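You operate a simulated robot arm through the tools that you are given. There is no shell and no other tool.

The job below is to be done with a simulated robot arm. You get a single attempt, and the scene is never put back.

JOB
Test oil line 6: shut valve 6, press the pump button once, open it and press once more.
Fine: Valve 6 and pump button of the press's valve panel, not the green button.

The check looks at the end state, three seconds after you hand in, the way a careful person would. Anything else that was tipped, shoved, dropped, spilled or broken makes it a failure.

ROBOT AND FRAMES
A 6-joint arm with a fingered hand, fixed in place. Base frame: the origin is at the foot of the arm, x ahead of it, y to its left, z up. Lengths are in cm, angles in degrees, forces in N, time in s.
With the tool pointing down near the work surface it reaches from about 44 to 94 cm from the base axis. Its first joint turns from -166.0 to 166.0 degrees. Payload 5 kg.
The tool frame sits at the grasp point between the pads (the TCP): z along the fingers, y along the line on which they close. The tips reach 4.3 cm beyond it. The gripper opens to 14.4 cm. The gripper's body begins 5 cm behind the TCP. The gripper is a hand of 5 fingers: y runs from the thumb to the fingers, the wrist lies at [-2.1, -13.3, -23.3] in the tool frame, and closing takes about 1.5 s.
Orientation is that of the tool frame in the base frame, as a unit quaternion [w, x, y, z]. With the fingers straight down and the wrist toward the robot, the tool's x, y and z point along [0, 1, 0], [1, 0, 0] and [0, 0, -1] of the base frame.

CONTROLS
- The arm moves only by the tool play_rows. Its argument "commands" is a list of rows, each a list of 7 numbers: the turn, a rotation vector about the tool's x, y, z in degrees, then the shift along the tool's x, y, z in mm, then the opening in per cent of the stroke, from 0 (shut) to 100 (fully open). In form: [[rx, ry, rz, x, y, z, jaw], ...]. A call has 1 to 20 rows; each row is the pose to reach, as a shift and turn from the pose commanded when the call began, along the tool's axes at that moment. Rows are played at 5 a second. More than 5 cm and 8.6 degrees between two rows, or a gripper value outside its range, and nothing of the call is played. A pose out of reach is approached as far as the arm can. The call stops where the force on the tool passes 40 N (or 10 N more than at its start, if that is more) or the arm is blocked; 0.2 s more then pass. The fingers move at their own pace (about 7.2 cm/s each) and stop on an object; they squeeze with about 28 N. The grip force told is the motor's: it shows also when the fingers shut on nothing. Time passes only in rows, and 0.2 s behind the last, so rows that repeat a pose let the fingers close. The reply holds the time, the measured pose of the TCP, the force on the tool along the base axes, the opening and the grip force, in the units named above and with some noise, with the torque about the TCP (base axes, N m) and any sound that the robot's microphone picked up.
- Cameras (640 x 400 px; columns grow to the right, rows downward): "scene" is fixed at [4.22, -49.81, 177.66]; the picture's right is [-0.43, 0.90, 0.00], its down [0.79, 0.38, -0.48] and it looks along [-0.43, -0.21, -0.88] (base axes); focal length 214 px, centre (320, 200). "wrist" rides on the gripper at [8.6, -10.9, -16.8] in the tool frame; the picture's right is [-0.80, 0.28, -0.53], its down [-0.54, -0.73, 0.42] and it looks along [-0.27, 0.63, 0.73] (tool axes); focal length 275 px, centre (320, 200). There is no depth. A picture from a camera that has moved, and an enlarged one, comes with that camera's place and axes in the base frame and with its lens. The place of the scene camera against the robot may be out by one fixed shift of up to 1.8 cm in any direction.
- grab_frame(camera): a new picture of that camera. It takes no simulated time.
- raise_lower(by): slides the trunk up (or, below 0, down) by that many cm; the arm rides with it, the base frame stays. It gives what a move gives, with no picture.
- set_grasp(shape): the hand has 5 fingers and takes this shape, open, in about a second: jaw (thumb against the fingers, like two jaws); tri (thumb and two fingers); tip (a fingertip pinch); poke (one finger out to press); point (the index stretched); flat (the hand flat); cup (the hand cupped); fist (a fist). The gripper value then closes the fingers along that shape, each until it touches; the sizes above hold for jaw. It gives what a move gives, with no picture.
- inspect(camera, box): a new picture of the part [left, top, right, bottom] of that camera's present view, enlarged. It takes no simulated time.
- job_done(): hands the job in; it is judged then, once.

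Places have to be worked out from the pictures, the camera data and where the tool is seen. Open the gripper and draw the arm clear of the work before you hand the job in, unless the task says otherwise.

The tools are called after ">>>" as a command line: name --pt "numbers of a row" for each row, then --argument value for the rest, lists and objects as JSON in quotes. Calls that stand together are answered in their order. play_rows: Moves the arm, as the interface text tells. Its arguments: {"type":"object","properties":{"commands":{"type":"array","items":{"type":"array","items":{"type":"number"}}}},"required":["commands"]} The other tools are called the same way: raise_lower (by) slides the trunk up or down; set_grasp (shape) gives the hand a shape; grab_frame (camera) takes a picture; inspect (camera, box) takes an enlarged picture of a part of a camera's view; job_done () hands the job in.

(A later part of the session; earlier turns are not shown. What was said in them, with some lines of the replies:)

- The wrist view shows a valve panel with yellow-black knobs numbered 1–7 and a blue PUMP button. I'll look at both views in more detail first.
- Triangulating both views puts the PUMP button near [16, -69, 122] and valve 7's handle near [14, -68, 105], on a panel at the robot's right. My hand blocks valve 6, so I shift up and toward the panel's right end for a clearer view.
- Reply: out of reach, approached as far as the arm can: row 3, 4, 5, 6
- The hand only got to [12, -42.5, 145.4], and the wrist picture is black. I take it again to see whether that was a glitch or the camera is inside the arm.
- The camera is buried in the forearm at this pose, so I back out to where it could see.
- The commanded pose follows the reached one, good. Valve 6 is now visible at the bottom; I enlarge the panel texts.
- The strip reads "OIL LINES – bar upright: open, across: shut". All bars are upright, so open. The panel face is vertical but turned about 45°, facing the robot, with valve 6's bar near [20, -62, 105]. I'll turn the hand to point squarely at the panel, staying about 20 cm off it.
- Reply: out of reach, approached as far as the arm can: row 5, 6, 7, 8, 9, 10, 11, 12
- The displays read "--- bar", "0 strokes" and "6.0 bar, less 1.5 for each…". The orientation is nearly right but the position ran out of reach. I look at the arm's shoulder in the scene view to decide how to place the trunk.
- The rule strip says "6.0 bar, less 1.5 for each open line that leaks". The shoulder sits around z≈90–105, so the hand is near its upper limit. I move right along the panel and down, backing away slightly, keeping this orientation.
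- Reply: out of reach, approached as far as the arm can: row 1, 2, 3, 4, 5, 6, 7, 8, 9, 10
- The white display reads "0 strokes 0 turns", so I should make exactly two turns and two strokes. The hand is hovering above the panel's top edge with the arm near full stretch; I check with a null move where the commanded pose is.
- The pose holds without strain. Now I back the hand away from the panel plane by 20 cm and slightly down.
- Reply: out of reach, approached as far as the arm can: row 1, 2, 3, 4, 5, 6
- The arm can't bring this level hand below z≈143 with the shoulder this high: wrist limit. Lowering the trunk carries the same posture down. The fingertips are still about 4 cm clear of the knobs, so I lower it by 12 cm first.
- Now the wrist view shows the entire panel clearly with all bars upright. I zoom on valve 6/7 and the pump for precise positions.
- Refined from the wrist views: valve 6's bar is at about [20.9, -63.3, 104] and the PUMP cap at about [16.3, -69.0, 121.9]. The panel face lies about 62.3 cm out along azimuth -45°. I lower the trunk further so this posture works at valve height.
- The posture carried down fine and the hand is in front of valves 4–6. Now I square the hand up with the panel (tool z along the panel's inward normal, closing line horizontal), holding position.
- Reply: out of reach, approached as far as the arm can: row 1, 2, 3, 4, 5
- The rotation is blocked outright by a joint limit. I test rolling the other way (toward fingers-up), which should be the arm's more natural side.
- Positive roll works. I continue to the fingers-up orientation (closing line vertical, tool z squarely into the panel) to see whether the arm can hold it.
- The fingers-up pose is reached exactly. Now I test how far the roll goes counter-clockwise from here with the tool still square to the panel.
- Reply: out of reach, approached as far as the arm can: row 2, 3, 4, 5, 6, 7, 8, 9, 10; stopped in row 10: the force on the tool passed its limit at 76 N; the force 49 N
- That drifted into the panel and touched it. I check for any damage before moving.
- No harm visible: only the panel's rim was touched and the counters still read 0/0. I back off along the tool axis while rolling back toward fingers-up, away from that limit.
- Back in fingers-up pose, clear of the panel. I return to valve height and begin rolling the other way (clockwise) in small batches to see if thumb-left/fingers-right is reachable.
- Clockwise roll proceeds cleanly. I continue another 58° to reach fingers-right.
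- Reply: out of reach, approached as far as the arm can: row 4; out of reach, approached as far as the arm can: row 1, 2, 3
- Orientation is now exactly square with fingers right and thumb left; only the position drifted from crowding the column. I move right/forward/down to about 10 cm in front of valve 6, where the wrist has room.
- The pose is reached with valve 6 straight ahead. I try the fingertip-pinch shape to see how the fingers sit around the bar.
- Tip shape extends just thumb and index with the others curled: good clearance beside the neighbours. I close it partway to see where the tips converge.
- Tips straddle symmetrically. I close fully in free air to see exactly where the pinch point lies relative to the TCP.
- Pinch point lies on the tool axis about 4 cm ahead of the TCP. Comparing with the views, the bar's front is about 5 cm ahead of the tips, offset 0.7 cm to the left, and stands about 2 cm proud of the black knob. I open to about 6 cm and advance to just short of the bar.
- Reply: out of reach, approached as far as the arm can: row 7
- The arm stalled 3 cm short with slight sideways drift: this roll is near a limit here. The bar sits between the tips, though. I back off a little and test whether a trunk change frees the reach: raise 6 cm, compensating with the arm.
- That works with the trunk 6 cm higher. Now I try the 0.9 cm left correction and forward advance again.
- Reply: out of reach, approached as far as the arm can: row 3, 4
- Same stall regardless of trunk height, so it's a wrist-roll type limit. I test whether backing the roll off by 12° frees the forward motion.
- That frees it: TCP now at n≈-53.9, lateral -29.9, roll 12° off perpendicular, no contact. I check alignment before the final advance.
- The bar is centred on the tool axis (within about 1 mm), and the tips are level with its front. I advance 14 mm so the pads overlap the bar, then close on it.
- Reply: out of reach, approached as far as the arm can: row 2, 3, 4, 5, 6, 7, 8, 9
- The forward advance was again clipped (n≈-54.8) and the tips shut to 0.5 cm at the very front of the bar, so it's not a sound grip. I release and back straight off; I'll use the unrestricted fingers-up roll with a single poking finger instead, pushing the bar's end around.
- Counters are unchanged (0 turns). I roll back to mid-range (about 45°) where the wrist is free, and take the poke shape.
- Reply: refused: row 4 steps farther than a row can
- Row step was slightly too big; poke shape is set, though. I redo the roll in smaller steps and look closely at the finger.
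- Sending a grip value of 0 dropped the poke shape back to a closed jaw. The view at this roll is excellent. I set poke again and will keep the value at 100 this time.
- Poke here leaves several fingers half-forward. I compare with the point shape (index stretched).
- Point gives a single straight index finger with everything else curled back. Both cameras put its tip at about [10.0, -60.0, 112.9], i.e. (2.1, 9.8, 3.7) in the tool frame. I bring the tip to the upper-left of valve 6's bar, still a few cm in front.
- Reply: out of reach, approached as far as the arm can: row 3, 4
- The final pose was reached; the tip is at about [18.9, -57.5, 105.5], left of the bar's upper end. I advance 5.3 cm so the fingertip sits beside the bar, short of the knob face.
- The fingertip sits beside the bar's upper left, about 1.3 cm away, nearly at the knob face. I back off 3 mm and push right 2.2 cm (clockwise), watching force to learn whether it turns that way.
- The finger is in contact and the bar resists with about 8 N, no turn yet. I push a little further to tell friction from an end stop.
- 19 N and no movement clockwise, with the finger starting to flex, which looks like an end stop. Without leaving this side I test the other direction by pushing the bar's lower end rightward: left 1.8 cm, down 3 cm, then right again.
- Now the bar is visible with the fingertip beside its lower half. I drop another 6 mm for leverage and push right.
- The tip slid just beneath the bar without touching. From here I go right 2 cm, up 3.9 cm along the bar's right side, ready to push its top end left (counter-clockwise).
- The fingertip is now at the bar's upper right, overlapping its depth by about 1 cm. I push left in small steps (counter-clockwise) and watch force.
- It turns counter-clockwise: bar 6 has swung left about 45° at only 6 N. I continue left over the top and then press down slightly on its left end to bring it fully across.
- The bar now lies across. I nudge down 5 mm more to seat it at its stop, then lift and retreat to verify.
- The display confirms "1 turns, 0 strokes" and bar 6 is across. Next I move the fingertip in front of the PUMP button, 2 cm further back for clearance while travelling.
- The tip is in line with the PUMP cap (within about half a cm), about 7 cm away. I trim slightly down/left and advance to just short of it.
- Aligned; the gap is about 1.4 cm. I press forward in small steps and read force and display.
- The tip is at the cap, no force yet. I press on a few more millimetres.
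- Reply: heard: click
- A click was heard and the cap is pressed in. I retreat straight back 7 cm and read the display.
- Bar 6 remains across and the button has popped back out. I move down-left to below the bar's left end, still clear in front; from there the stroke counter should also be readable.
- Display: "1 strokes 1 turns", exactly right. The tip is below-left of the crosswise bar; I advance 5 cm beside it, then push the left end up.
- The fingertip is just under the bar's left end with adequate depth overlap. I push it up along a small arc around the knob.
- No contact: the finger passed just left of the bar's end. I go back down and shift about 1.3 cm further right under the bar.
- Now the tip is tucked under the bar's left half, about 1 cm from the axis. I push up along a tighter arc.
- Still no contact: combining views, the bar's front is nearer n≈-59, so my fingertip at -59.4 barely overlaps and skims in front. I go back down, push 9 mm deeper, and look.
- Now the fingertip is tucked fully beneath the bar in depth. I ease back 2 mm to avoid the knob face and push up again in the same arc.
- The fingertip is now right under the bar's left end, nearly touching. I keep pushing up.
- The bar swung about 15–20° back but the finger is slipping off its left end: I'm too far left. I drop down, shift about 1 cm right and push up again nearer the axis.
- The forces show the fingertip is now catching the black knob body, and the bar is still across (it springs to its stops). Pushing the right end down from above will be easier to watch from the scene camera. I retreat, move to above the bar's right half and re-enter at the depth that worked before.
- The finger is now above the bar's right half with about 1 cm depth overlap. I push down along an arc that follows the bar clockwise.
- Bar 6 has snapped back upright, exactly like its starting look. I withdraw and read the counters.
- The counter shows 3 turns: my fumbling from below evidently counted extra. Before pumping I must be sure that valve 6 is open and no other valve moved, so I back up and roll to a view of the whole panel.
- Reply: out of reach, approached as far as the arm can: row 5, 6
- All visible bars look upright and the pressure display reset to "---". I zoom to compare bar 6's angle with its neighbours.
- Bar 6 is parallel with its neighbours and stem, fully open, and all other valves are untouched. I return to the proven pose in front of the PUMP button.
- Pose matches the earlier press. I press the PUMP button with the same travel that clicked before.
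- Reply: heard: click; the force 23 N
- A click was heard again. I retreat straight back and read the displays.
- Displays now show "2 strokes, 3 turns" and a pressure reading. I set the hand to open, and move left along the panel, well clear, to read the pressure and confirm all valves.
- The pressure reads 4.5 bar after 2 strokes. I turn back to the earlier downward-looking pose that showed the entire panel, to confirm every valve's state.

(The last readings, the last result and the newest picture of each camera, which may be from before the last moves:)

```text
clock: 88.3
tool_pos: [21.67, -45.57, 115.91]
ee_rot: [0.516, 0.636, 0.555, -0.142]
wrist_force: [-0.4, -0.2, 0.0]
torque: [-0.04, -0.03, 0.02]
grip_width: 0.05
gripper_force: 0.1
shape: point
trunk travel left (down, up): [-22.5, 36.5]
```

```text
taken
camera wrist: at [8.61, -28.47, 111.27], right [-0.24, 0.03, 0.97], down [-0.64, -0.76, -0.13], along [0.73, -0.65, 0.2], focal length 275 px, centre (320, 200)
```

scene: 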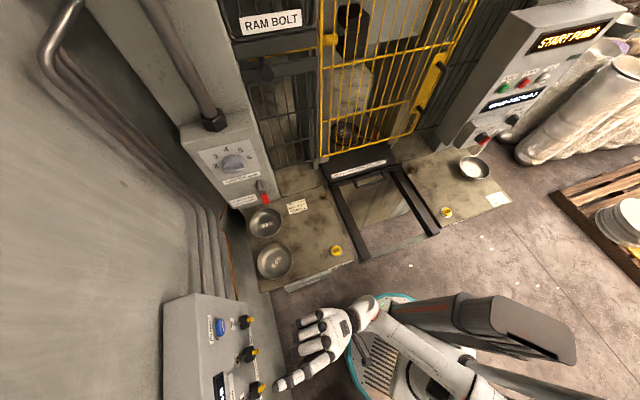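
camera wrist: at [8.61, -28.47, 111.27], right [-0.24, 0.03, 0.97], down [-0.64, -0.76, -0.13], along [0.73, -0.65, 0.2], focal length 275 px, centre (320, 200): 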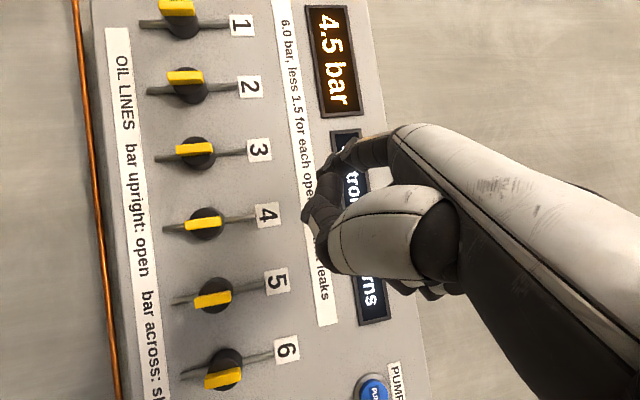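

All bars 1–6 (and 7 in the scene view) are upright; 2 strokes registered. I open the hand and raise the trunk so that the arm is clear of the panel.

>>> set_grasp --shape "jaw"

>>> raise_lower --by 28

>>> grab_frame --camera "scene"

>>> grab_frame --camera "wrist"

```text
clock: 89.2
tool_pos: [21.76, -45.41, 116.06]
ee_rot: [0.517, 0.636, 0.555, -0.141]
wrist_force: [0.5, 0.2, -0.5]
torque: [-0.01, -0.01, 0.03]
grip_width: 14.36
gripper_force: 0.1
shape: jaw
trunk travel left (down, up): [-22.5, 36.5]
```

```text
clock: 92.1
tool_pos: [21.61, -45.49, 144.03]
ee_rot: [0.516, 0.636, 0.556, -0.14]
wrist_force: [-0.4, -0.4, 0.1]
torque: [-0.03, 0.02, 0.0]
grip_width: 14.35
gripper_force: 0.0
shape: jaw
trunk travel left (down, up): [-50.5, 8.5]
```

```text
taken
```

scene: 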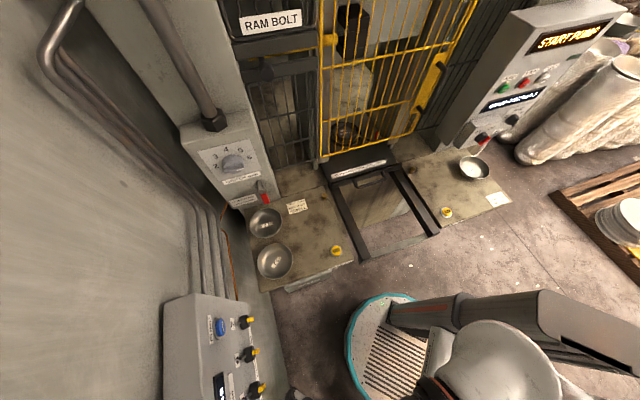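

```text
taken
camera wrist: at [8.63, -28.47, 139.24], right [-0.24, 0.03, 0.97], down [-0.64, -0.76, -0.13], along [0.73, -0.65, 0.2], focal length 275 px, centre (320, 200)
```

wrist: 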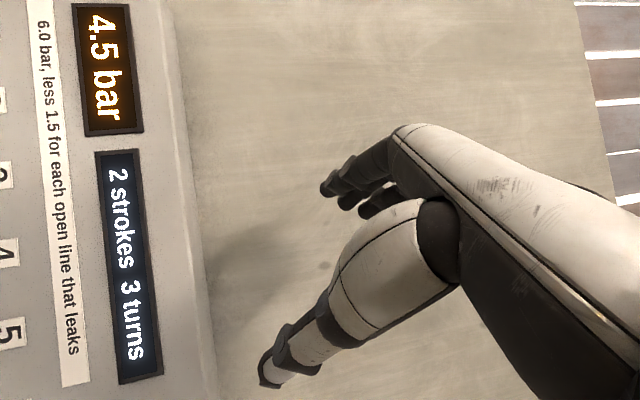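

Valve 6 was shut for the first stroke and is open again after the second. The display shows 2 strokes and 4.5 bar, all other valves are upright, and the hand is open and clear. The turn counter shows 3, because one slip while reopening counted extra; it can't be undone. I hand the job in.

>>> job_done

```text
The job is handed in.
```

I ran the line 6 test in the order you gave, but the panel counted 3 valve turns instead of 2.

| Step | What happened |
|---|---|
| Shut valve 6 | The bar went across and the panel read 0 strokes, 1 turn. |
| First pump press | It clicked once and the panel read 1 stroke. I did not see the pressure reading for this press; the display had gone back to "---" before I looked. |
| Reopen valve 6 | My finger slipped off the bar on the first tries, and the panel went from 1 turn to 3. The bar ended fully upright, in line with its neighbours. |
| Second pump press | It clicked once and the panel read 2 strokes and 4.5 bar. |

- **Reading:** by the panel's own rule (6.0 bar, less 1.5 for each open line that leaks), 4.5 bar with all valves open means one line leaks. Without the pressure from the first press, I can't say whether it is line 6.
- **Contact:** while working out how to reach the valve, the hand bumped the top of the valve panel once, at about 76 N. I saw no damage, and the counters did not change.
- **End state:** all seven valves are upright (open). I never touched the green button. The hand is open and the arm is raised clear of the panel.
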